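You operate a simulated robot arm through the tools that you are given. There is no shell and no other tool.

Carry out the task below with a simulated robot arm. There is one attempt and no reset: what you move stays moved.

Task
Put things in order on the feed table top. At the end: the green wiping pad from the feed table top stands where the orange wad stood; the blue filter block from the feed table top is on the grey board; the orange wad stands where the yellow small box stood; the yellow small box from the feed table top stands on top of the brown card bundle; whatever was shut is shut again. Leave all else as you found it, and nothing knocked over. Set down upright: filter block.

The check looks at the end state, three seconds after you hand in, the way a careful person would. Anything else that was tipped, shoved, dropped, spilled or broken makes it a failure.

Robot
A 6-joint arm with a two-finger gripper, fixed in place. Base frame: the origin is at the foot of the arm, x ahead of it, y to its left, z up; the work surface is at about z = 0. Readings come in mm, degrees, newtons and seconds.
With the tool pointing down near the work surface it reaches from about 240 to 620 mm from the base axis. Its first joint turns from -66.0 to 66.0 degrees. Payload 1.37 kg.
The TCP is the grasp point between the finger pads, 22 mm short of the fingertips. In the tool frame z runs along the fingers and y along their closing line. The gripper opens to 92 mm; its body begins 65 mm behind the TCP.
Orientation is told as [roll, pitch, yaw] about the base's x, y, z axes, in that order, counted from this pose: with the fingers straight down and closing along the base's y, the tool's x points along the base's -x, its y along +y and its z along -z.

Tools
- The arm moves only by the tool drive_tool. Its argument "deltas" is a list of rows, each an object of numbers (a shift or turn left out is 0, a gripper value left out holds the last): "dx", "dy", "dz": the shift along the tool's x, y, z in m; "rx", "ry", "rz": the turn, a rotation vector about the tool's x, y, z in degrees; "hand": the finger opening in m, from 0 to 0.092. In form: [{"dx": .., "dy": .., "dz": .., "rx": .., "ry": .., "rz": .., "hand": ..}, ...]. A call has 1 to 20 rows; each row is the pose to reach, as a shift and turn from the pose commanded when the call began, along the tool's axes at that moment. Each row takes 0.2 s and may step no farther than 50 mm and 8.6 degrees from the row before; otherwise, or with a gripper value out of range, the whole call is refused. A pose out of reach is approached as far as the arm can. The call stops where the force on the tool passes 40 N (or 10 N more than at its start, if that is more) or the arm is blocked; 0.2 s more then pass. The fingers move at their own pace (about 59.9 mm/s each) and stop on an object; they squeeze with about 22 N. The grip force told is the motor's: it shows also when the fingers shut on nothing. Time passes only in rows, and 0.2 s behind the last, so rows that repeat a pose let the fingers close. It gives the time, the measured TCP pose, the force on the tool (base axes), the opening and the grip force at its end, in the units of the frame above (readings bear some noise), with the torque about the TCP (base axes, N m) and any sound that the robot's microphone picked up.
- Cameras (640 x 400 px; columns grow to the right, rows downward): "scene" is fixed at [48.7, -456.8, 566.4]; the picture's right is [0.52, -0.85, 0.00], its down [-0.62, -0.38, -0.68] and it looks along [0.58, 0.36, -0.73] (base axes); focal length 334 px, centre (320, 200). "wrist" rides on the gripper at [71, 19, -102] in the tool frame; the picture's right is [-0.26, 0.97, 0.00], its down [-0.75, -0.20, -0.62] and it looks along [-0.60, -0.16, 0.78] (tool axes); focal length 280 px, centre (320, 200). There is no depth. A picture from a camera that has moved, and an enlarged one, comes with that camera's place and axes in the base frame and with its lens.
- grab_frame(camera): a new picture of that camera. It takes no simulated time.
- close_up(camera, box): a new picture of the part [left, top, right, bottom] of that camera's present view, enlarged. It takes no simulated time.
- job_done(): hands the job in; it is judged then, once.

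Nothing tells you positions but the pictures and the camera data. Unless the task says otherwise, let go and move clear before handing in.

The tools are called after "Emit:" as a command line: name --argument value ..., lists and objects as JSON in quotes. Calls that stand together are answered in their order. drive_tool: Moves the arm, as the interface text tells. Its arguments: {"type":"object","properties":{"deltas":{"type":"array","items":{"type":"object","properties":{"dx":{"type":"number"},"dy":{"type":"number"},"dz":{"type":"number"},"rx":{"type":"number"},"ry":{"type":"number"},"rz":{"type":"number"},"hand":{"type":"number"}}}}},"required":["deltas"]} The other tools are called the same way: grab_frame (camera) takes a picture; close_up (camera, box) takes an enlarged picture of a part of a camera's view; job_done () hands the job in.

At the start:

```text
time_s: 0.0
ee_pos: [327.4, -230.5, 268.4]
orientation: [0.1, 0.1, -0.1]
force: [-0.1, 1.3, -0.3]
torque: [0.01, 0.02, 0.05]
gripper_width: 92.2
grip_force: 0.1
```

scene: 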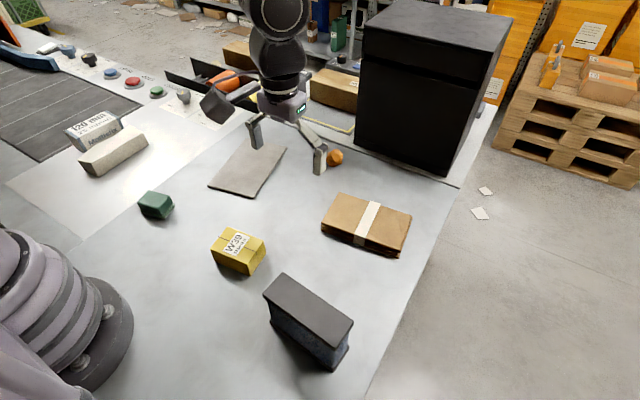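
wrist: 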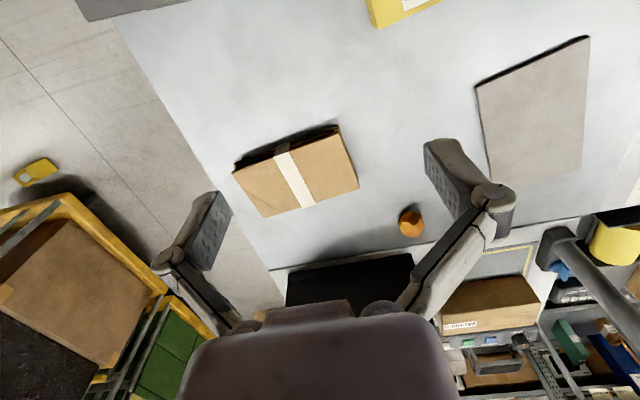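

I see a table with a green pad, a yellow box, a dark blue block, a brown bundle, a grey board, an orange wad and a large black cabinet at the back. I'll take closer pictures before moving anything.

Emit:
close_up --camera "scene" --box '[120, 120, 280, 220]'

Emit:
close_up --camera "scene" --box '[200, 200, 440, 350]'

Emit:
close_up --camera "scene" --box '[200, 270, 408, 400]'

Emit:
close_up --camera "scene" --box '[280, 120, 440, 220]'

Emit:
close_up --camera "scene" --box '[160, 40, 368, 170]'

Emit:
close_up --camera "scene" --box '[340, 0, 532, 190]'

Emit:
close_up --camera "wrist" --box '[220, 100, 460, 250]'

Emit:
close_up --camera "scene" --box '[0, 30, 240, 180]'

```text
4.00 times, centred on (200, 170) of scene
camera zoom: at [48.7, -456.8, 566.4], right [0.52, -0.85, 0.0], down [-0.62, -0.38, -0.68], along [0.58, 0.36, -0.73], focal length 1334 px, centre (800, 320)
```

zoom: 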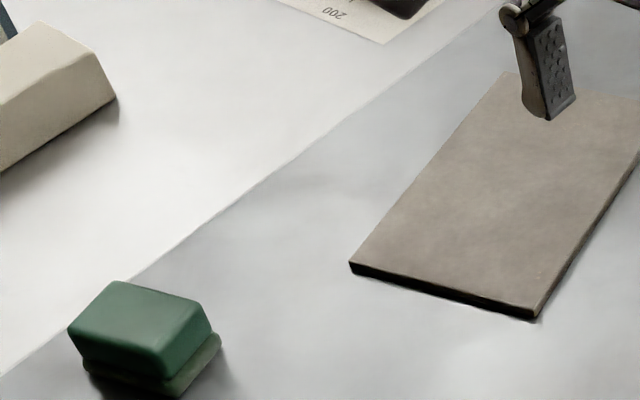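

```text
2.67 times, centred on (320, 275) of scene
camera zoom: at [48.7, -456.8, 566.4], right [0.52, -0.85, 0.0], down [-0.62, -0.38, -0.68], along [0.58, 0.36, -0.73], focal length 890 px, centre (320, 0)
```

zoom: 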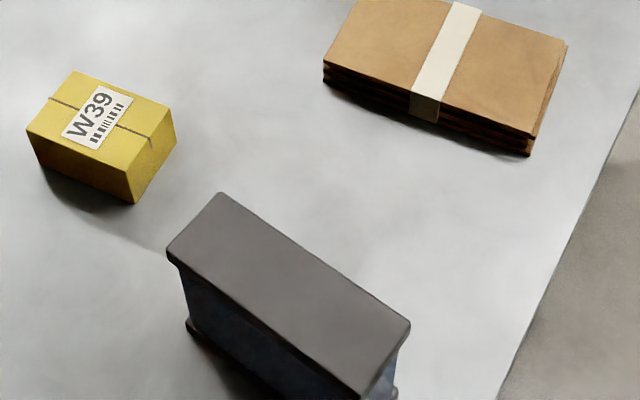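

```text
3.08 times, centred on (304, 335) of scene
camera zoom: at [48.7, -456.8, 566.4], right [0.52, -0.85, 0.0], down [-0.62, -0.38, -0.68], along [0.58, 0.36, -0.73], focal length 1026 px, centre (369, -215)
```

zoom: 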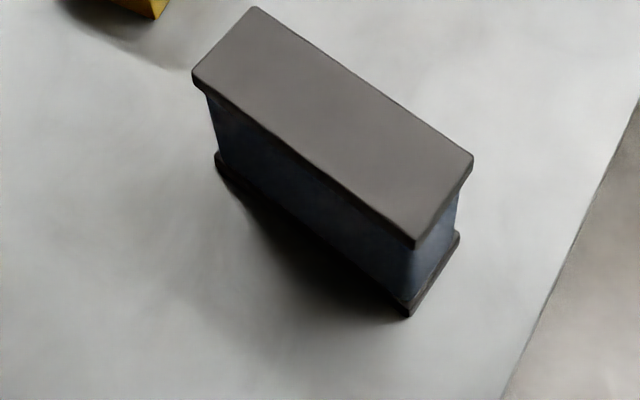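

```text
4.00 times, centred on (360, 170) of scene
camera zoom: at [48.7, -456.8, 566.4], right [0.52, -0.85, 0.0], down [-0.62, -0.38, -0.68], along [0.58, 0.36, -0.73], focal length 1334 px, centre (160, 320)
```

zoom: 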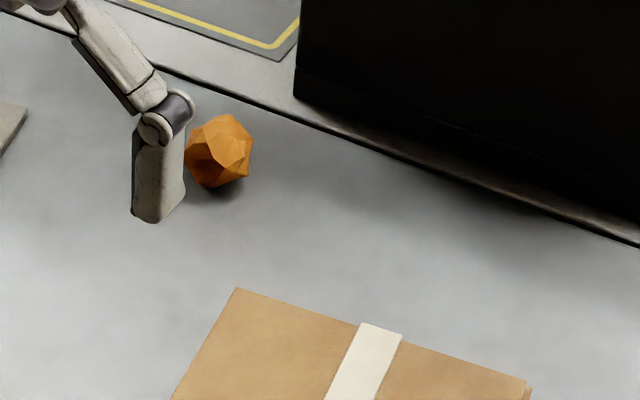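

```text
3.08 times, centred on (264, 105) of scene
camera zoom: at [48.7, -456.8, 566.4], right [0.52, -0.85, 0.0], down [-0.62, -0.38, -0.68], along [0.58, 0.36, -0.73], focal length 1026 px, centre (492, 492)
```

zoom: 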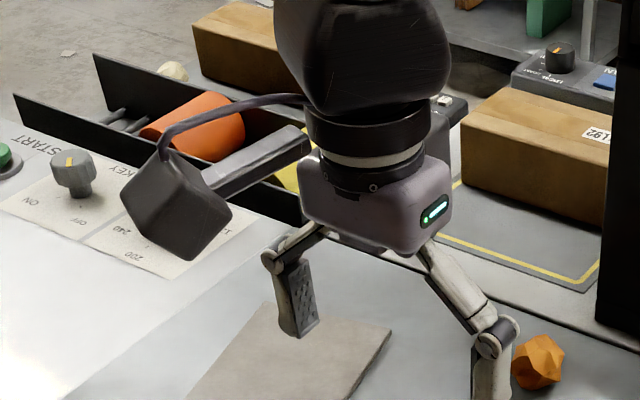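

```text
2.11 times, centred on (436, 95) of scene
camera zoom: at [48.7, -456.8, 566.4], right [0.52, -0.85, 0.0], down [-0.62, -0.38, -0.68], along [0.58, 0.36, -0.73], focal length 702 px, centre (76, 421)
```

zoom: 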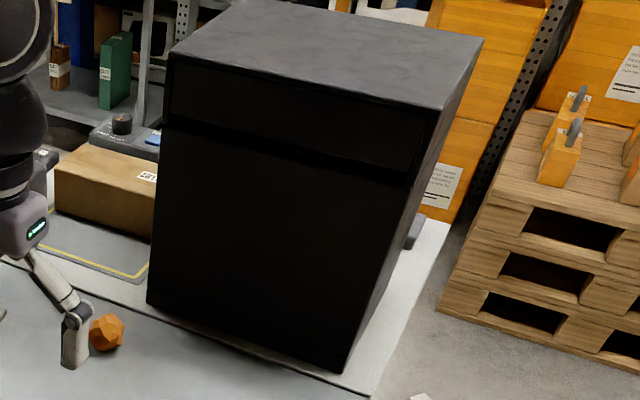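

```text
2.67 times, centred on (340, 175) of wrist
camera zoom: at [257.6, -213.3, 370.5], right [0.26, 0.97, 0.0], down [0.75, -0.2, 0.62], along [0.6, -0.16, -0.78], focal length 748 px, centre (267, 267)
```

zoom: 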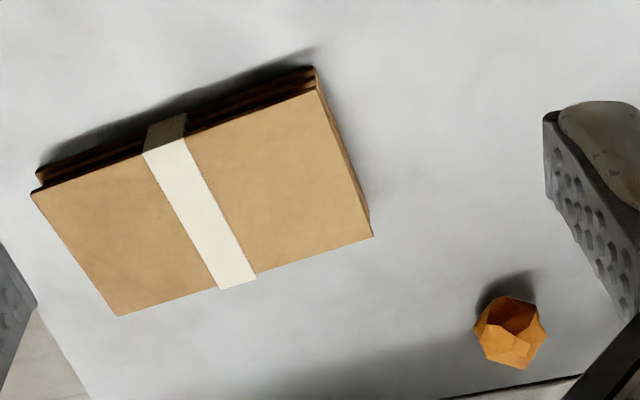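

```text
2.67 times, centred on (120, 105) of scene
camera zoom: at [48.7, -456.8, 566.4], right [0.52, -0.85, 0.0], down [-0.62, -0.38, -0.68], along [0.58, 0.36, -0.73], focal length 890 px, centre (853, 453)
```

zoom: 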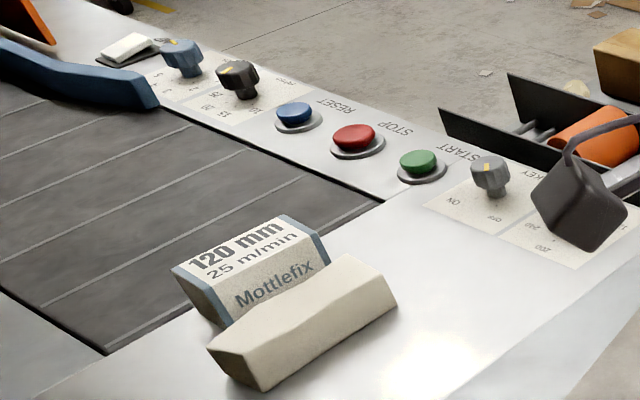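

The yellow box appears to be at about (285,-125), 40 mm high. The bundle is near (480,-305), the filter block near (226,-325), the board near (505,32), the pad near (283,117) and the wad near (622,-144). I'll move above the yellow box first, turning the gripper so it can close across the short side.

Emit:
drive_tool --deltas '[{"dx": 0.00424, "dy": 0.0105, "dz": 0.0098, "rz": 8.4}, {"dx": 0.00848, "dy": 0.021, "dz": 0.0196, "rz": 16.8}, {"dx": 0.01272, "dy": 0.0315, "dz": 0.0294, "rz": 25.2}, {"dx": 0.01696, "dy": 0.042, "dz": 0.0392, "rz": 33.6}, {"dx": 0.0212, "dy": 0.0525, "dz": 0.049, "rz": 42}, {"dx": 0.02544, "dy": 0.063, "dz": 0.0588, "rz": 50.4}, {"dx": 0.02968, "dy": 0.0735, "dz": 0.0686, "rz": 58.8}, {"dx": 0.03392, "dy": 0.084, "dz": 0.0784, "rz": 67.2}, {"dx": 0.03816, "dy": 0.0945, "dz": 0.0882, "rz": 75.6}, {"dx": 0.0424, "dy": 0.105, "dz": 0.098, "rz": 84}, {"dx": 0.0424, "dy": 0.105, "dz": 0.098, "rz": 84}]'

```text
time_s: 2.4
ee_pos: [285.8, -127.0, 170.5]
orientation: [0.0, 0.0, -84.1]
force: [-0.8, -0.3, -0.3]
torque: [0.0, -0.03, 0.0]
gripper_width: 92.0
grip_force: 0.1
```

The arm is over the yellow box with the gripper turned. Next I'll take pictures to refine positions.

Emit:
grab_frame --camera "wrist"

Emit:
grab_frame --camera "scene"

Emit:
close_up --camera "scene" --box '[200, 100, 440, 250]'

```text
taken
camera wrist: at [297.0, -54.8, 272.0], right [0.99, -0.16, 0.0], down [-0.13, -0.77, 0.63], along [-0.1, -0.62, -0.78], focal length 280 px, centre (320, 200)
```

wrist: 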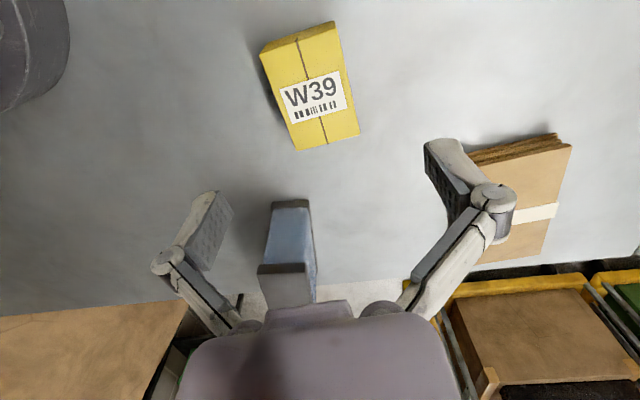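

```text
taken
```

scene: 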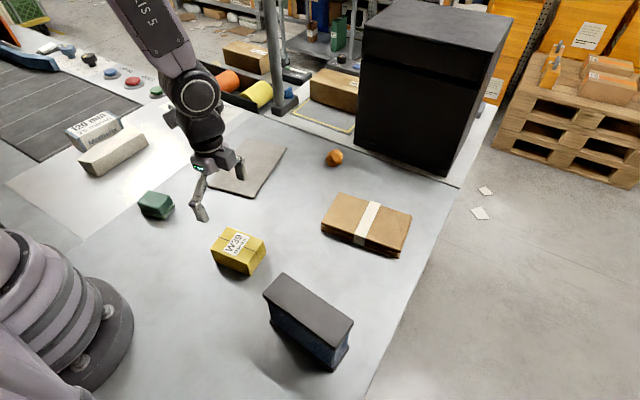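

```text
2.67 times, centred on (320, 175) of scene
camera zoom: at [48.7, -456.8, 566.4], right [0.52, -0.85, 0.0], down [-0.62, -0.38, -0.68], along [0.58, 0.36, -0.73], focal length 890 px, centre (320, 267)
```

zoom: 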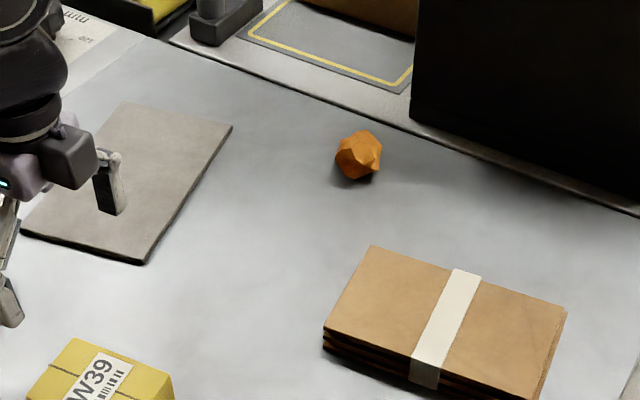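

The yellow box shows clearly in the wrist view. I'll enlarge it to pin down its corners and the wad.

Emit:
close_up --camera "wrist" --box '[220, 0, 412, 160]'

Emit:
close_up --camera "scene" --box '[304, 140, 368, 180]'

```text
2.50 times, centred on (316, 80) of wrist
camera zoom: at [297.0, -54.8, 272.0], right [0.99, -0.16, 0.0], down [-0.13, -0.77, 0.63], along [-0.1, -0.62, -0.78], focal length 701 px, centre (330, 500)
```

zoom: 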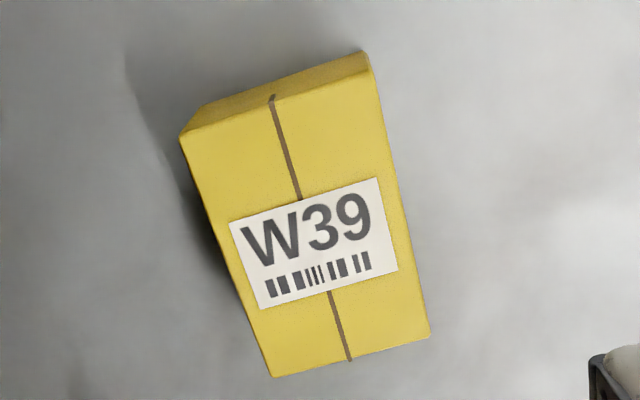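

```text
10.00 times, centred on (336, 160) of scene
camera zoom: at [48.7, -456.8, 566.4], right [0.52, -0.85, 0.0], down [-0.62, -0.38, -0.68], along [0.58, 0.36, -0.73], focal length 3336 px, centre (160, 600)
```

zoom: 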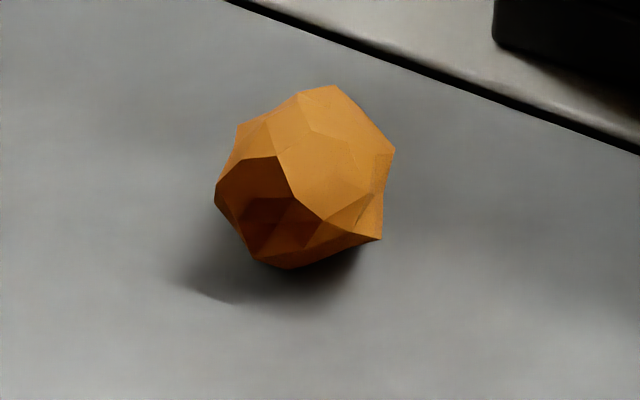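

The yellow box's centre comes out near (282,-128) with its yaw about 7°. I'll lower part way and check that the fingers straddle it.

Emit:
drive_tool --deltas '[{"dx": -0.0007, "dy": -0.0035, "dz": 0.03, "rz": -1.1}, {"dx": -0.0007, "dy": -0.0035, "dz": 0.06, "rz": -1.1}, {"dx": -0.0007, "dy": -0.0035, "dz": 0.09, "rz": -1.1}, {"dx": -0.0007, "dy": -0.0035, "dz": 0.09, "rz": -1.1}]'

Emit:
grab_frame --camera "wrist"

Emit:
close_up --camera "scene" --box '[160, 180, 320, 280]'

```text
time_s: 3.4
ee_pos: [281.6, -129.4, 80.5]
orientation: [0.0, 0.0, -82.9]
force: [-0.1, -0.1, 0.7]
torque: [-0.02, 0.01, -0.01]
gripper_width: 92.0
grip_force: 0.0
```

```text
taken
camera wrist: at [291.3, -56.4, 181.8], right [0.99, -0.14, 0.0], down [-0.11, -0.77, 0.63], along [-0.09, -0.62, -0.78], focal length 280 px, centre (320, 200)
```

wrist: 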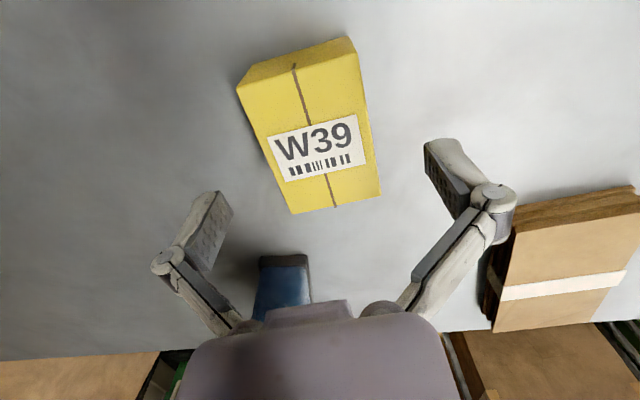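

```text
4.00 times, centred on (240, 230) of scene
camera zoom: at [48.7, -456.8, 566.4], right [0.52, -0.85, 0.0], down [-0.62, -0.38, -0.68], along [0.58, 0.36, -0.73], focal length 1334 px, centre (640, 80)
```

zoom: 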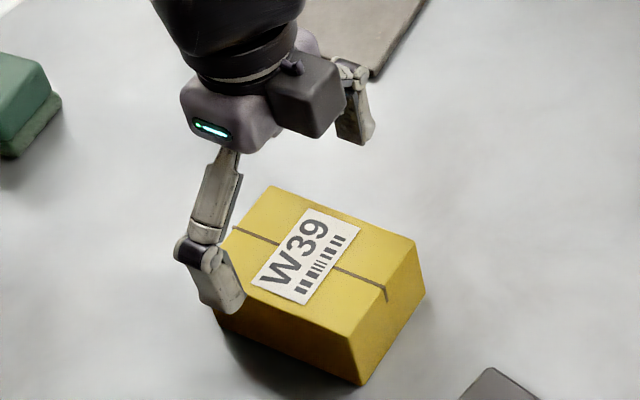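

The box sits between the fingers and the centre estimates agree at both heights. I'll lower to about z=32 and close.

Emit:
drive_tool --deltas '[{"dz": 0.017}, {"dz": 0.034}, {"dz": 0.0485}, {"dz": 0.0485}]'

Emit:
close_up --camera "scene" --box '[160, 180, 320, 280]'

Emit:
grab_frame --camera "wrist"

```text
time_s: 4.4
ee_pos: [282.0, -128.4, 30.6]
orientation: [0.1, 0.0, -82.9]
force: [-0.5, -0.1, -0.2]
torque: [-0.03, 0.01, 0.0]
gripper_width: 91.9
grip_force: 0.2
```

```text
4.00 times, centred on (240, 230) of scene
camera zoom: at [48.7, -456.8, 566.4], right [0.52, -0.85, 0.0], down [-0.62, -0.38, -0.68], along [0.58, 0.36, -0.73], focal length 1334 px, centre (640, 80)
```

zoom: 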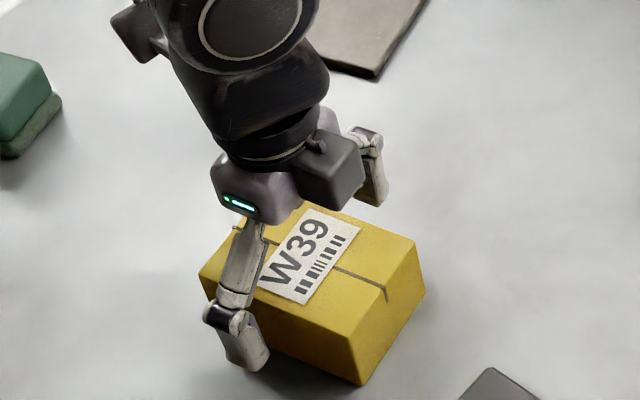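

```text
taken
camera wrist: at [292.4, -55.7, 132.3], right [0.99, -0.14, 0.0], down [-0.11, -0.77, 0.63], along [-0.09, -0.62, -0.78], focal length 280 px, centre (320, 200)
```

wrist: 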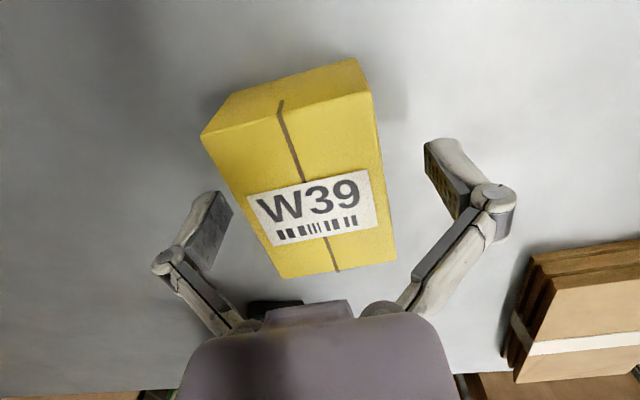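

The fingers straddle the box with room on both sides. I'll close on it.

Emit:
drive_tool --deltas '[{"hand": 0.03}, {"hand": 0.03}, {"hand": 0.03}, {"hand": 0.03}]'

```text
time_s: 5.4
ee_pos: [282.4, -128.0, 31.9]
orientation: [0.0, 0.0, -83.0]
force: [-0.9, 0.2, 6.1]
torque: [0.04, -0.11, 0.02]
gripper_width: 59.2
grip_force: 22.6
```

The grip holds at 59 mm. I'll lift it straight up.

Emit:
drive_tool --deltas '[{"dz": -0.02}, {"dz": -0.05}, {"dz": -0.09}, {"dz": -0.13}, {"dz": -0.13}]'

Emit:
grab_frame --camera "wrist"

Emit:
grab_frame --camera "scene"

```text
time_s: 6.6
ee_pos: [282.5, -128.9, 160.3]
orientation: [0.0, 0.0, -82.9]
force: [0.3, -0.1, -0.5]
torque: [0.01, 0.03, 0.02]
gripper_width: 59.6
grip_force: 22.3
```

```text
taken
camera wrist: at [292.6, -55.8, 263.0], right [0.99, -0.14, 0.0], down [-0.11, -0.77, 0.63], along [-0.09, -0.62, -0.78], focal length 280 px, centre (320, 200)
```

wrist: 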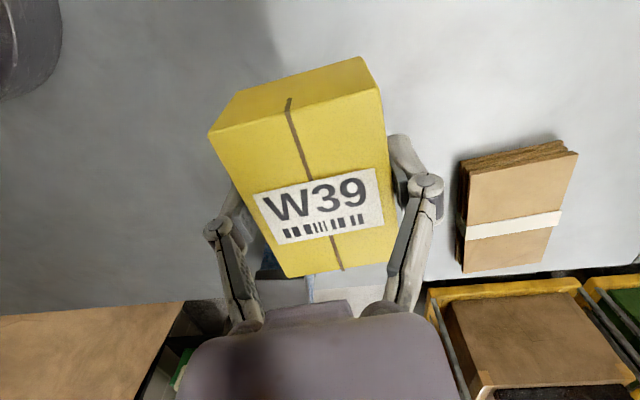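

```text
taken
```

scene: 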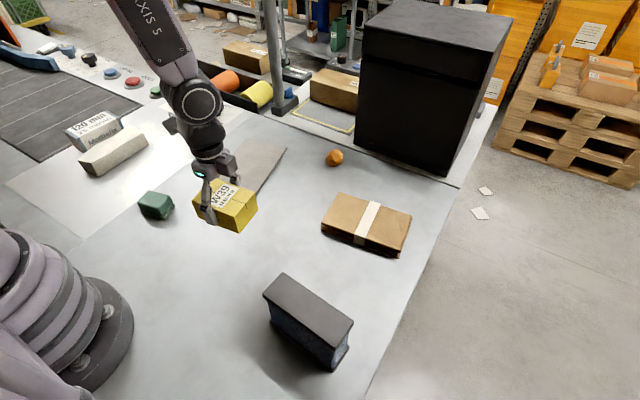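

The box is held level. I'll carry it to above the bundle centre, near (478.5,-308).

Emit:
drive_tool --deltas '[{"dx": -0.025, "dy": 0.0216}, {"dx": -0.05, "dy": 0.0432}, {"dx": -0.075, "dy": 0.0647}, {"dx": -0.1, "dy": 0.0863}, {"dx": -0.125, "dy": 0.1079}, {"dx": -0.15, "dy": 0.1295}, {"dx": -0.175, "dy": 0.151}, {"dx": -0.1998, "dy": 0.1726}, {"dx": -0.1998, "dy": 0.1726}]'

Emit:
grab_frame --camera "wrist"

Emit:
close_up --camera "scene" --box '[280, 130, 472, 250]'

```text
time_s: 8.6
ee_pos: [478.0, -304.8, 162.0]
orientation: [0.0, -0.1, -82.8]
force: [-0.1, -0.5, -0.7]
torque: [0.03, 0.0, 0.01]
gripper_width: 59.6
grip_force: 21.9
```

```text
taken
camera wrist: at [487.9, -232.2, 263.4], right [0.99, -0.14, 0.0], down [-0.11, -0.77, 0.62], along [-0.09, -0.62, -0.78], focal length 280 px, centre (320, 200)
```

wrist: 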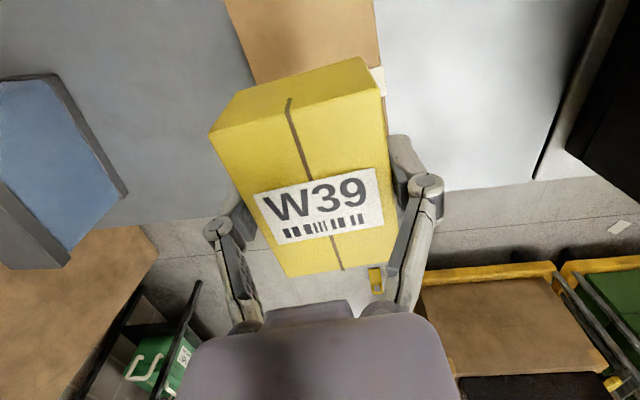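

```text
3.33 times, centred on (376, 190) of scene
camera zoom: at [48.7, -456.8, 566.4], right [0.52, -0.85, 0.0], down [-0.62, -0.38, -0.68], along [0.58, 0.36, -0.73], focal length 1112 px, centre (133, 233)
```

zoom: 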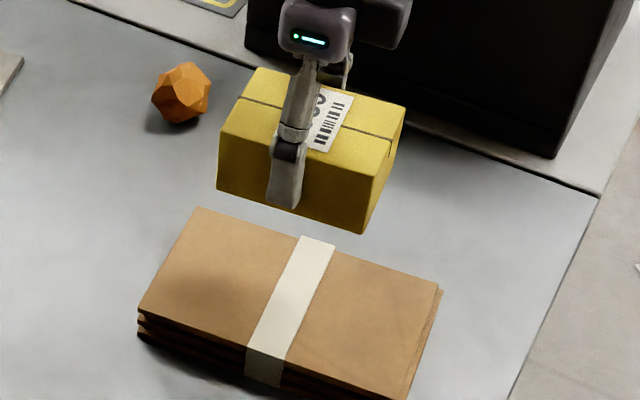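

The box is above the bundle and both share nearly the same yaw. I'll lower to just above the bundle and check.

Emit:
drive_tool --deltas '[{"dz": 0.025}, {"dz": 0.05}, {"dz": 0.075}, {"dz": 0.092}, {"dz": 0.092}]'

Emit:
close_up --camera "scene" --box '[296, 160, 440, 270]'

Emit:
grab_frame --camera "wrist"

```text
time_s: 9.8
ee_pos: [479.0, -304.7, 69.9]
orientation: [0.1, 0.0, -82.9]
force: [-0.6, -0.8, -0.4]
torque: [-0.04, 0.03, 0.02]
gripper_width: 59.5
grip_force: 21.8
```

```text
3.64 times, centred on (368, 215) of scene
camera zoom: at [48.7, -456.8, 566.4], right [0.52, -0.85, 0.0], down [-0.62, -0.38, -0.68], along [0.58, 0.36, -0.73], focal length 1213 px, centre (146, 146)
```

zoom: 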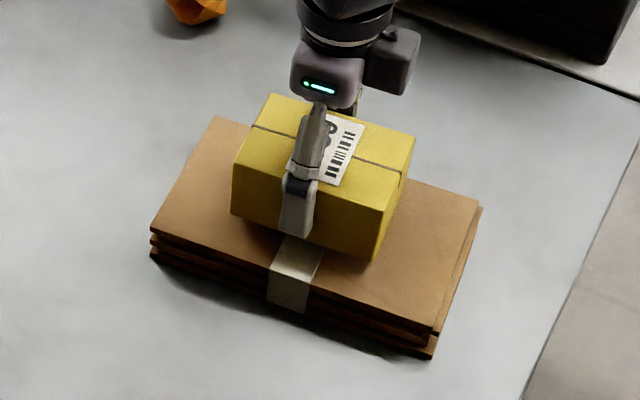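

```text
taken
camera wrist: at [488.8, -233.5, 171.2], right [0.99, -0.14, 0.0], down [-0.11, -0.77, 0.63], along [-0.09, -0.62, -0.78], focal length 280 px, centre (320, 200)
```

wrist: 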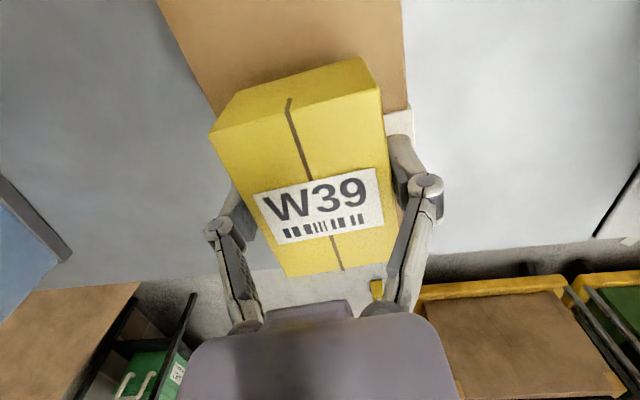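

The box hovers over the bundle's middle. I'll lower it in small steps and watch the force.

Emit:
drive_tool --deltas '[{"dz": 0.003}, {"dz": 0.006}, {"dz": 0.008}, {"dz": 0.008}]'

```text
time_s: 10.8
ee_pos: [478.2, -306.0, 63.0]
orientation: [0.0, 0.0, -82.9]
force: [0.9, 0.0, -0.4]
torque: [0.05, -0.02, 0.0]
gripper_width: 59.3
grip_force: 22.1
```

Emit:
drive_tool --deltas '[{"dz": 0.0015}, {"dz": 0.003}, {"dz": 0.003}]'

Emit:
close_up --camera "scene" --box '[320, 180, 416, 250]'

```text
time_s: 11.6
ee_pos: [479.7, -306.5, 60.9]
orientation: [0.2, 0.0, -82.9]
force: [-7.1, 3.7, 20.4]
torque: [0.09, 0.16, -0.03]
gripper_width: 59.6
grip_force: 22.0
```

```text
5.71 times, centred on (368, 215) of scene
camera zoom: at [48.6, -456.8, 566.5], right [0.52, -0.85, 0.0], down [-0.62, -0.38, -0.68], along [0.58, 0.36, -0.73], focal length 1906 px, centre (46, 114)
```

zoom: 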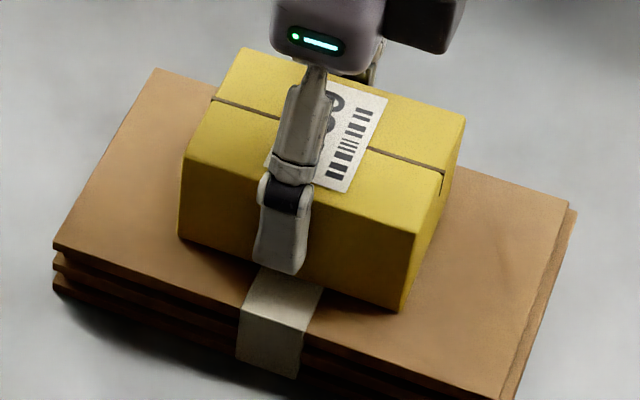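

Contact is made at about z=61. I'll ease off a millimetre, open, and rise.

Emit:
drive_tool --deltas '[{"dz": -0.001}, {"dz": -0.001, "hand": 0.085}, {"dz": -0.001, "hand": 0.085}, {"dz": -0.001, "hand": 0.085}, {"dz": -0.001, "hand": 0.085}]'

Emit:
close_up --camera "scene" --box '[296, 160, 440, 270]'

```text
time_s: 12.8
ee_pos: [478.4, -305.9, 60.0]
orientation: [0.0, 0.0, -82.9]
force: [0.2, 0.7, -0.4]
torque: [-0.02, -0.02, 0.01]
gripper_width: 85.0
grip_force: 0.1
```

```text
3.64 times, centred on (368, 215) of scene
camera zoom: at [48.7, -456.8, 566.4], right [0.52, -0.85, 0.0], down [-0.62, -0.38, -0.68], along [0.58, 0.36, -0.73], focal length 1213 px, centre (146, 146)
```

zoom: 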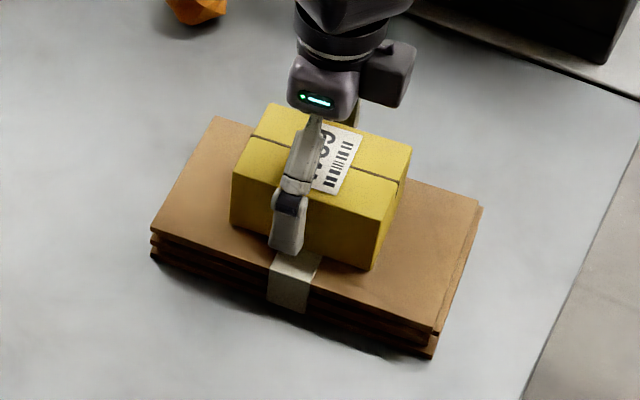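

The box rests on the bundle. I'll rise straight up and verify.

Emit:
drive_tool --deltas '[{"dz": -0.02}, {"dz": -0.05}, {"dz": -0.09}, {"dz": -0.13}, {"dz": -0.14}, {"dz": -0.14}]'

Emit:
grab_frame --camera "scene"

Emit:
grab_frame --camera "wrist"

```text
time_s: 14.2
ee_pos: [478.0, -306.0, 199.6]
orientation: [0.0, 0.1, -82.9]
force: [-0.2, -0.1, 0.3]
torque: [0.0, -0.02, -0.01]
gripper_width: 84.9
grip_force: 0.1
```

```text
taken
```

scene: 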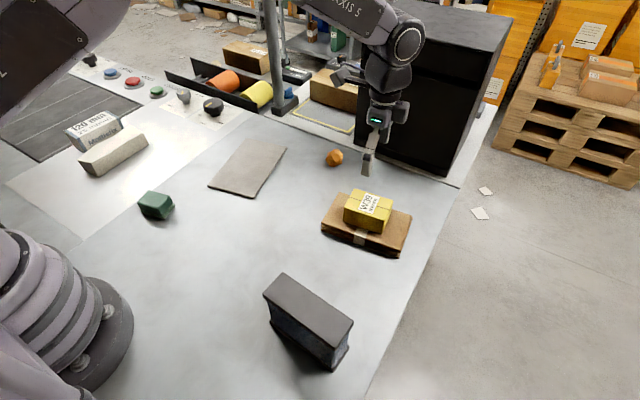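

```text
taken
camera wrist: at [489.1, -232.8, 302.0], right [0.99, -0.14, 0.0], down [-0.11, -0.77, 0.63], along [-0.09, -0.62, -0.78], focal length 280 px, centre (320, 200)
```

wrist: 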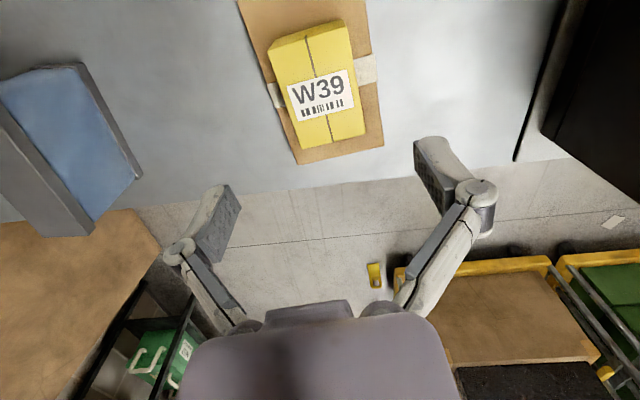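

The yellow box sits square on the bundle. Next is the orange wad, near (620,-148), so I'll move to look at it from closer with the gripper turned radially.

Emit:
drive_tool --deltas '[{"dx": 0.01697, "dy": 0.01298, "dz": 0.00556, "rz": -7.72}, {"dx": 0.03393, "dy": 0.02596, "dz": 0.01111, "rz": -15.44}, {"dx": 0.0509, "dy": 0.03893, "dz": 0.01667, "rz": -23.17}, {"dx": 0.06787, "dy": 0.05191, "dz": 0.02222, "rz": -30.89}, {"dx": 0.08483, "dy": 0.06489, "dz": 0.02778, "rz": -38.61}, {"dx": 0.1018, "dy": 0.07787, "dz": 0.03333, "rz": -46.33}, {"dx": 0.11877, "dy": 0.09084, "dz": 0.03889, "rz": -54.06}, {"dx": 0.13573, "dy": 0.10382, "dz": 0.04444, "rz": -61.78}, {"dx": 0.1527, "dy": 0.1168, "dz": 0.05, "rz": -69.5}, {"dx": 0.1527, "dy": 0.1168, "dz": 0.05, "rz": -69.5}]'

Emit:
grab_frame --camera "wrist"

Emit:
grab_frame --camera "scene"

```text
time_s: 16.4
ee_pos: [577.3, -137.5, 147.8]
orientation: [0.0, 0.1, -13.3]
force: [-0.2, 0.6, 0.2]
torque: [0.01, 0.0, 0.0]
gripper_width: 85.1
grip_force: 0.0
```

```text
taken
camera wrist: at [511.9, -103.2, 250.2], right [0.48, 0.88, 0.0], down [0.69, -0.37, 0.62], along [0.55, -0.3, -0.78], focal length 280 px, centre (320, 200)
```

wrist: 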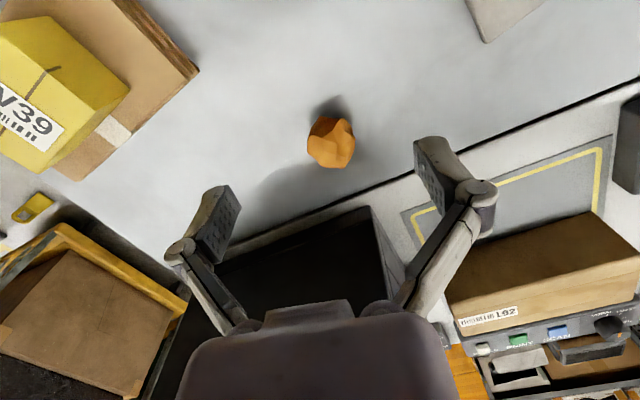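

```text
taken
```

scene: 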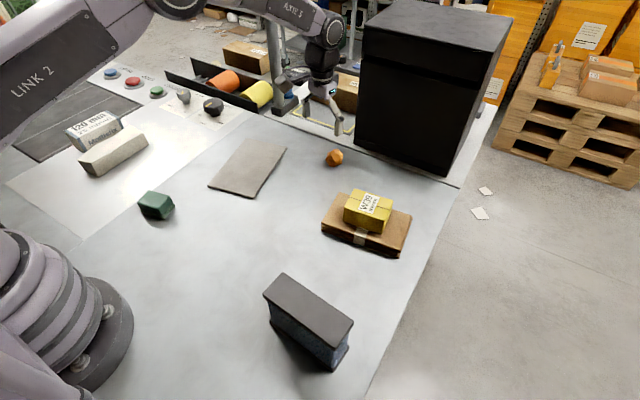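

The wad's centre is near (618,-149) and about 45 mm across. It's at the edge of reach, so I'll lean the fingers outward about 17° and come over it.

Emit:
drive_tool --deltas '[{"dx": -0.0143, "dy": -0.0004, "dz": 0.015, "ry": -5.8, "hand": 0.09}, {"dx": -0.0285, "dy": -0.0008, "dz": 0.035, "ry": -11.5, "hand": 0.09}, {"dx": -0.0428, "dy": -0.0012, "dz": 0.058, "ry": -17.2, "hand": 0.09}, {"dx": -0.0428, "dy": -0.0012, "dz": 0.058, "ry": -17.2, "hand": 0.09}]'

Emit:
grab_frame --camera "wrist"

Emit:
close_up --camera "scene" --box '[280, 80, 440, 200]'

```text
time_s: 17.4
ee_pos: [618.2, -149.8, 90.6]
orientation: [0.1, -17.3, -13.4]
force: [0.1, -0.2, -1.1]
torque: [-0.01, 0.01, 0.05]
gripper_width: 89.7
grip_force: 0.0
```

```text
taken
camera wrist: at [526.8, -109.1, 166.8], right [0.47, 0.88, 0.08], down [0.47, -0.32, 0.82], along [0.75, -0.35, -0.57], focal length 280 px, centre (320, 200)
```

wrist: 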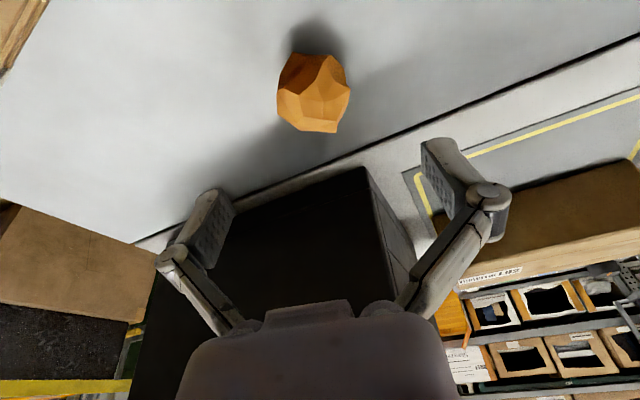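

```text
3.33 times, centred on (360, 140) of scene
camera zoom: at [48.7, -456.8, 566.4], right [0.52, -0.85, 0.0], down [-0.62, -0.38, -0.68], along [0.58, 0.36, -0.73], focal length 1112 px, centre (187, 400)
```

zoom: 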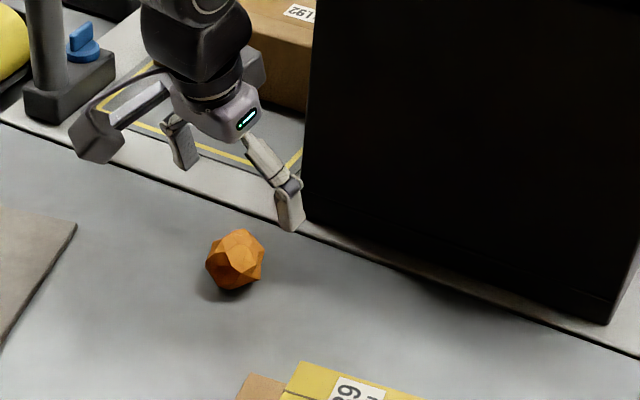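

Both views agree on the wad's place, and the pose is within reach. I'll lower straight down over it.

Emit:
drive_tool --deltas '[{"dx": 0.00595, "dz": 0.0191}, {"dx": 0.0119, "dz": 0.0382}, {"dx": 0.01784, "dz": 0.0573}, {"dx": 0.01784, "dz": 0.0573}]'

Emit:
grab_frame --camera "wrist"

Emit:
close_up --camera "scene" --box '[280, 100, 408, 180]'

```text
time_s: 18.4
ee_pos: [618.3, -149.8, 31.7]
orientation: [0.0, -17.1, -13.4]
force: [0.3, 0.1, -0.7]
torque: [0.02, 0.02, -0.02]
gripper_width: 89.6
grip_force: 0.0
```

```text
taken
camera wrist: at [526.8, -110.0, 107.6], right [0.47, 0.88, 0.08], down [0.47, -0.32, 0.82], along [0.75, -0.35, -0.57], focal length 280 px, centre (320, 200)
```

wrist: 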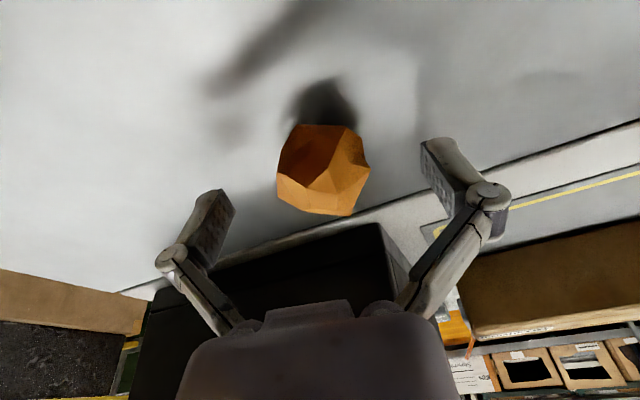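

```text
5.00 times, centred on (344, 140) of scene
camera zoom: at [48.7, -456.8, 566.4], right [0.52, -0.85, 0.0], down [-0.62, -0.38, -0.68], along [0.58, 0.36, -0.73], focal length 1668 px, centre (200, 500)
```

zoom: 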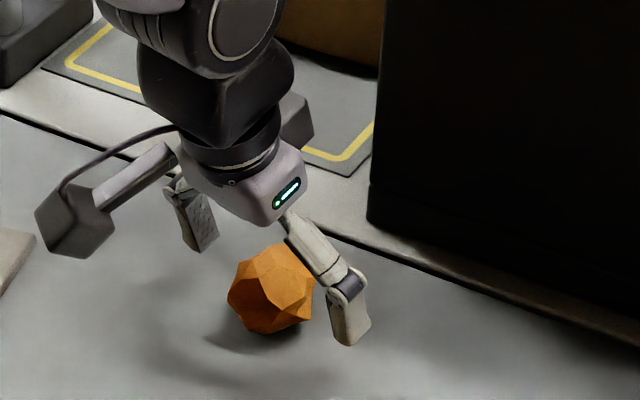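

The wad is centred between the fingers. I'll close on it.

Emit:
drive_tool --deltas '[{"dx": 0.0006, "dz": 0.002, "hand": 0.09}, {"dx": 0.0006, "dz": 0.002, "hand": 0.02}, {"dx": 0.0006, "dz": 0.002, "hand": 0.02}, {"dx": 0.0006, "dz": 0.002, "hand": 0.02}, {"dx": 0.0006, "dz": 0.002, "hand": 0.02}, {"dx": 0.0006, "dz": 0.002, "hand": 0.02}]'

Emit:
grab_frame --camera "wrist"

```text
time_s: 19.8
ee_pos: [617.0, -150.2, 30.3]
orientation: [0.0, -17.2, -13.4]
force: [1.1, 0.6, 3.4]
torque: [0.02, 0.0, 0.02]
gripper_width: 45.7
grip_force: 21.8
```

```text
taken
camera wrist: at [526.9, -109.7, 106.3], right [0.47, 0.88, 0.08], down [0.47, -0.32, 0.82], along [0.75, -0.35, -0.57], focal length 280 px, centre (320, 200)
```

wrist: 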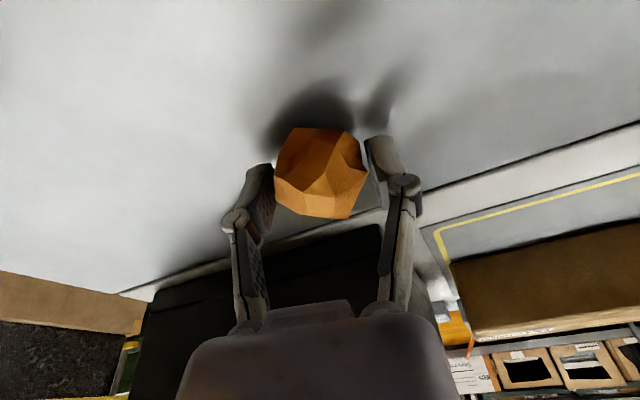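

The wad is gripped at about 46 mm. I'll lift it vertically first, keeping the tilt so it keeps its resting face.

Emit:
drive_tool --deltas '[{"dx": -0.0059, "dz": -0.0191}, {"dx": -0.0177, "dz": -0.0573}, {"dx": -0.0296, "dz": -0.0955}, {"dx": -0.0355, "dz": -0.1146}, {"dx": -0.0355, "dz": -0.1146}]'

Emit:
grab_frame --camera "wrist"

Emit:
close_up --camera "scene" --box '[240, 60, 440, 200]'

```text
time_s: 21.0
ee_pos: [619.3, -150.0, 149.9]
orientation: [0.0, -17.2, -13.3]
force: [0.1, 0.3, -0.3]
torque: [-0.01, -0.01, 0.02]
gripper_width: 45.6
grip_force: 22.4
```

```text
taken
camera wrist: at [527.7, -108.6, 226.3], right [0.47, 0.88, 0.08], down [0.47, -0.32, 0.82], along [0.75, -0.35, -0.57], focal length 280 px, centre (320, 200)
```

wrist: 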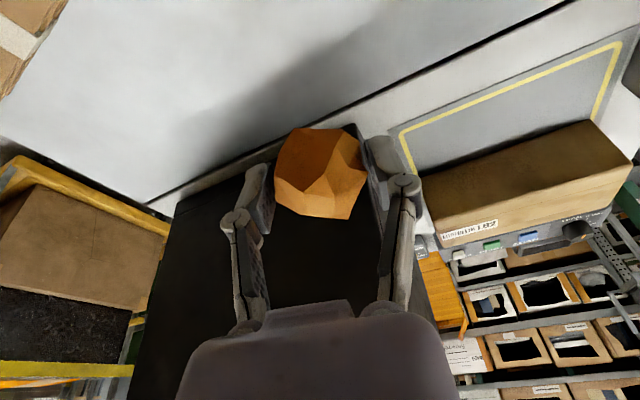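

```text
2.86 times, centred on (340, 130) of scene
camera zoom: at [48.7, -456.8, 566.4], right [0.52, -0.85, 0.0], down [-0.62, -0.38, -0.68], along [0.58, 0.36, -0.73], focal length 953 px, centre (263, 400)
```

zoom: 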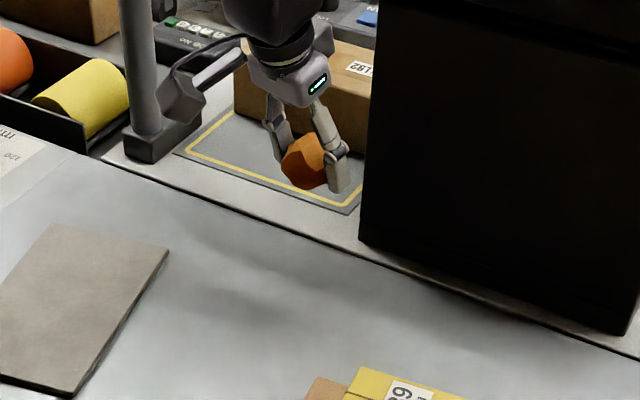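

The wad is held firmly. I'll carry it to the yellow box's old place, turning about the vertical so the wad stays level while the wrist stays in reach.

Emit:
drive_tool --deltas '[{"dx": 0.03179, "dy": -0.00583, "dz": -0.00984, "rx": 2.413, "rz": 7.795}, {"dx": 0.06358, "dy": -0.01166, "dz": -0.01968, "rx": 4.826, "rz": 15.59}, {"dx": 0.09537, "dy": -0.01749, "dz": -0.02952, "rx": 7.239, "rz": 23.385}, {"dx": 0.12716, "dy": -0.02332, "dz": -0.03936, "rx": 9.652, "rz": 31.18}, {"dx": 0.15895, "dy": -0.02915, "dz": -0.0492, "rx": 12.065, "rz": 38.975}, {"dx": 0.19074, "dy": -0.03498, "dz": -0.05904, "rx": 14.478, "rz": 46.77}, {"dx": 0.22253, "dy": -0.04081, "dz": -0.06888, "rx": 16.891, "rz": 54.565}, {"dx": 0.25432, "dy": -0.04664, "dz": -0.07872, "rx": 19.304, "rz": 62.36}, {"dx": 0.28611, "dy": -0.05247, "dz": -0.08856, "rx": 21.717, "rz": 70.155}, {"dx": 0.3179, "dy": -0.0583, "dz": -0.0984, "rx": 24.13, "rz": 77.95}, {"dx": 0.3179, "dy": -0.0583, "dz": -0.0984, "rx": 24.13, "rz": 77.95}]'

Emit:
grab_frame --camera "wrist"

Emit:
grab_frame --camera "scene"

```text
time_s: 23.4
ee_pos: [279.4, -129.3, 151.1]
orientation: [0.0, -17.2, -95.1]
force: [-0.2, 1.1, -0.9]
torque: [-0.03, -0.02, 0.0]
gripper_width: 45.9
grip_force: 21.6
```

```text
taken
camera wrist: at [306.9, -33.8, 227.8], right [0.94, -0.33, 0.08], down [-0.25, -0.51, 0.82], along [-0.23, -0.79, -0.57], focal length 280 px, centre (320, 200)
```

wrist: 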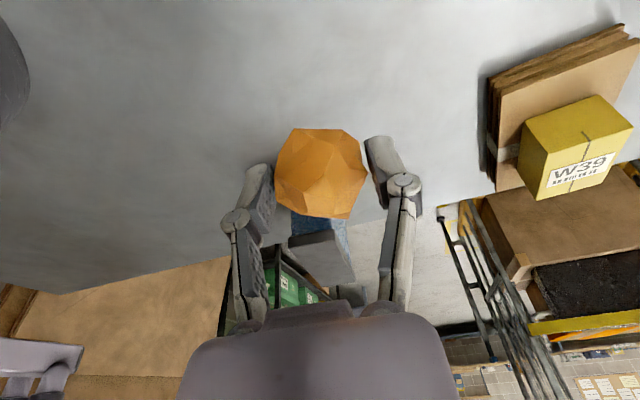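

```text
taken
```

scene: 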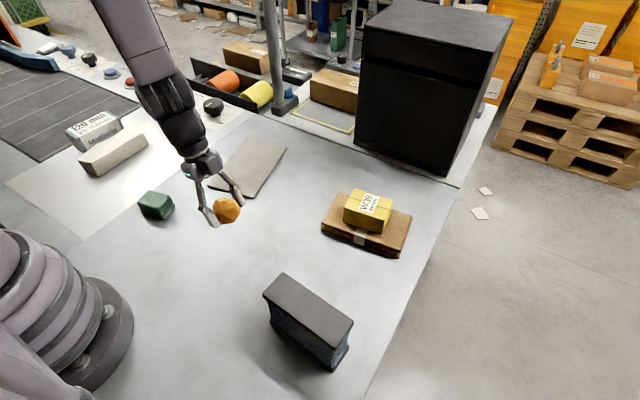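

The wad is over its new place at about (279.5,-130). I'll lower it to near the surface.

Emit:
drive_tool --deltas '[{"dx": 0.0089, "dz": 0.0287}, {"dx": 0.0177, "dz": 0.0573}, {"dx": 0.0266, "dz": 0.086}, {"dx": 0.034, "dz": 0.1099}, {"dx": 0.034, "dz": 0.1099}]'

Emit:
close_up --camera "scene" --box '[170, 180, 310, 280]'

```text
time_s: 24.6
ee_pos: [329.8, -142.5, 66.6]
orientation: [-0.2, -17.1, -94.9]
force: [0.2, -1.0, -0.7]
torque: [0.01, 0.03, 0.03]
gripper_width: 45.5
grip_force: 22.2
out of reach, approached as far as the arm can: row 1, 2, 3, 4, 5
```

```text
4.00 times, centred on (240, 230) of scene
camera zoom: at [48.7, -456.8, 566.4], right [0.52, -0.85, 0.0], down [-0.62, -0.38, -0.68], along [0.58, 0.36, -0.73], focal length 1334 px, centre (640, 80)
```

zoom: 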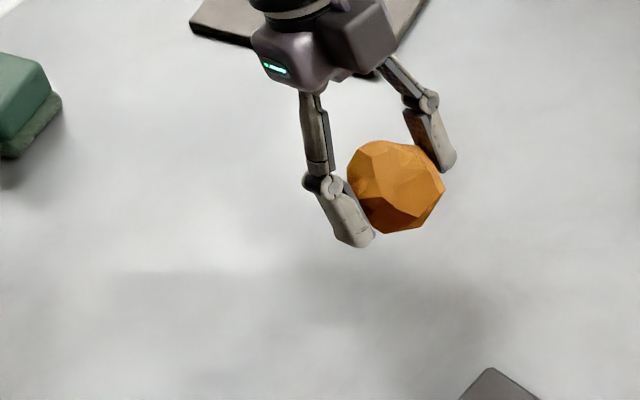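

The tilted pose went out of reach on the way down, so the wad is now above another spot. I'll rise again and check what pose I get.

Emit:
drive_tool --deltas '[{"dx": -0.0075, "dz": -0.0243}, {"dx": -0.015, "dz": -0.0486}, {"dx": -0.0225, "dz": -0.0729}, {"dx": -0.03, "dz": -0.0955}, {"dx": -0.03, "dz": -0.0955}]'

```text
time_s: 25.8
ee_pos: [326.3, -140.5, 165.1]
orientation: [0.0, -17.2, -95.0]
force: [0.4, -0.7, -0.2]
torque: [-0.05, 0.03, 0.01]
gripper_width: 45.8
grip_force: 22.3
```

I'll turn further about the vertical so the wrist sits on the outer side, back over the target at z≈150.

Emit:
drive_tool --deltas '[{"dx": 0.00168, "dy": -0.00775, "dz": 0.0021, "rx": 2.217, "rz": 7.165}, {"dx": 0.00337, "dy": -0.0155, "dz": 0.0042, "rx": 4.434, "rz": 14.33}, {"dx": 0.00505, "dy": -0.02325, "dz": 0.0063, "rx": 6.651, "rz": 21.495}, {"dx": 0.00673, "dy": -0.031, "dz": 0.0084, "rx": 8.868, "rz": 28.66}, {"dx": 0.00842, "dy": -0.03875, "dz": 0.0105, "rx": 11.085, "rz": 35.825}, {"dx": 0.0101, "dy": -0.0465, "dz": 0.0126, "rx": 13.3, "rz": 43.0}, {"dx": 0.0101, "dy": -0.0465, "dz": 0.0126, "rx": 13.3, "rz": 43.0}]'

Emit:
grab_frame --camera "scene"

```text
time_s: 27.4
ee_pos: [280.7, -132.0, 149.8]
orientation: [0.0, -17.2, -140.1]
force: [-0.1, -0.8, 0.6]
torque: [-0.01, 0.03, -0.04]
gripper_width: 45.8
grip_force: 22.3
```

```text
taken
```

scene: 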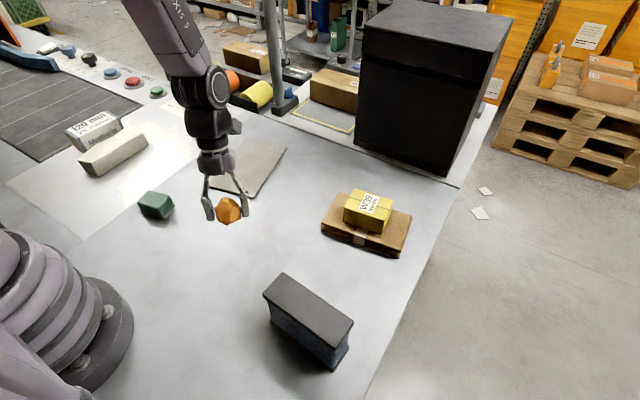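

The pose is reached. I'll lower in stages and check that it stays in reach.

Emit:
drive_tool --deltas '[{"dx": 0.0074, "dz": 0.0239}, {"dx": 0.0148, "dz": 0.0478}, {"dx": 0.0148, "dz": 0.0478}]'

```text
time_s: 28.2
ee_pos: [281.9, -131.1, 96.1]
orientation: [0.0, -17.1, -140.0]
force: [-0.1, -0.8, 0.3]
torque: [-0.03, 0.03, 0.0]
gripper_width: 45.7
grip_force: 22.5
```

Emit:
drive_tool --deltas '[{"dx": 0.0074, "dz": 0.0239}, {"dx": 0.0148, "dz": 0.0478}, {"dx": 0.0148, "dz": 0.0478}]'

Emit:
grab_frame --camera "wrist"

Emit:
close_up --camera "scene" --box '[170, 180, 310, 280]'

```text
time_s: 29.0
ee_pos: [295.7, -135.2, 54.4]
orientation: [-0.5, -17.2, -140.0]
force: [0.4, -0.3, 0.7]
torque: [-0.01, 0.03, 0.02]
gripper_width: 45.6
grip_force: 21.8
out of reach, approached as far as the arm can: row 1, 2, 3
```

```text
taken
camera wrist: at [382.5, -88.3, 130.0], right [0.43, -0.9, 0.07], down [-0.54, -0.19, 0.82], along [-0.73, -0.39, -0.57], focal length 280 px, centre (320, 200)
```

wrist: 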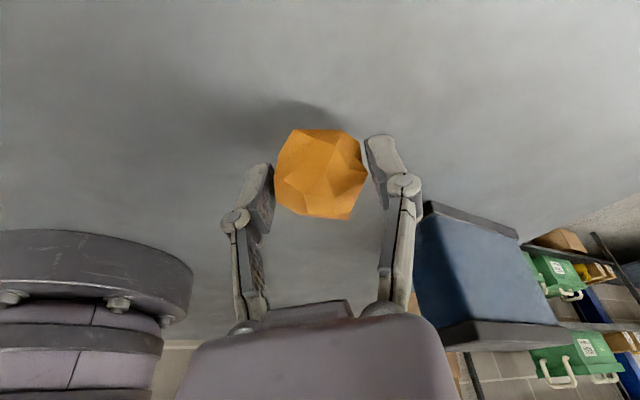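

```text
4.00 times, centred on (240, 230) of scene
camera zoom: at [48.7, -456.8, 566.4], right [0.52, -0.85, 0.0], down [-0.62, -0.38, -0.68], along [0.58, 0.36, -0.73], focal length 1334 px, centre (640, 80)
```

zoom: 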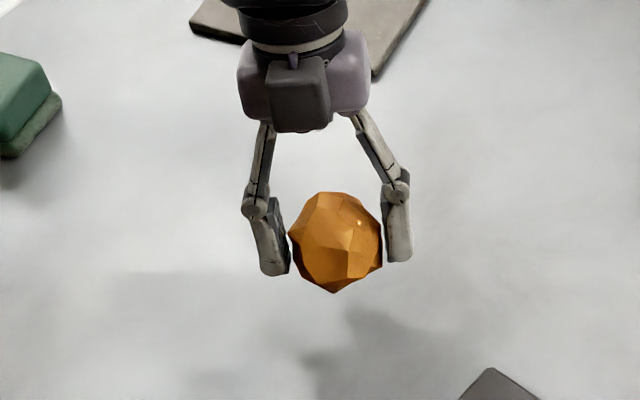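

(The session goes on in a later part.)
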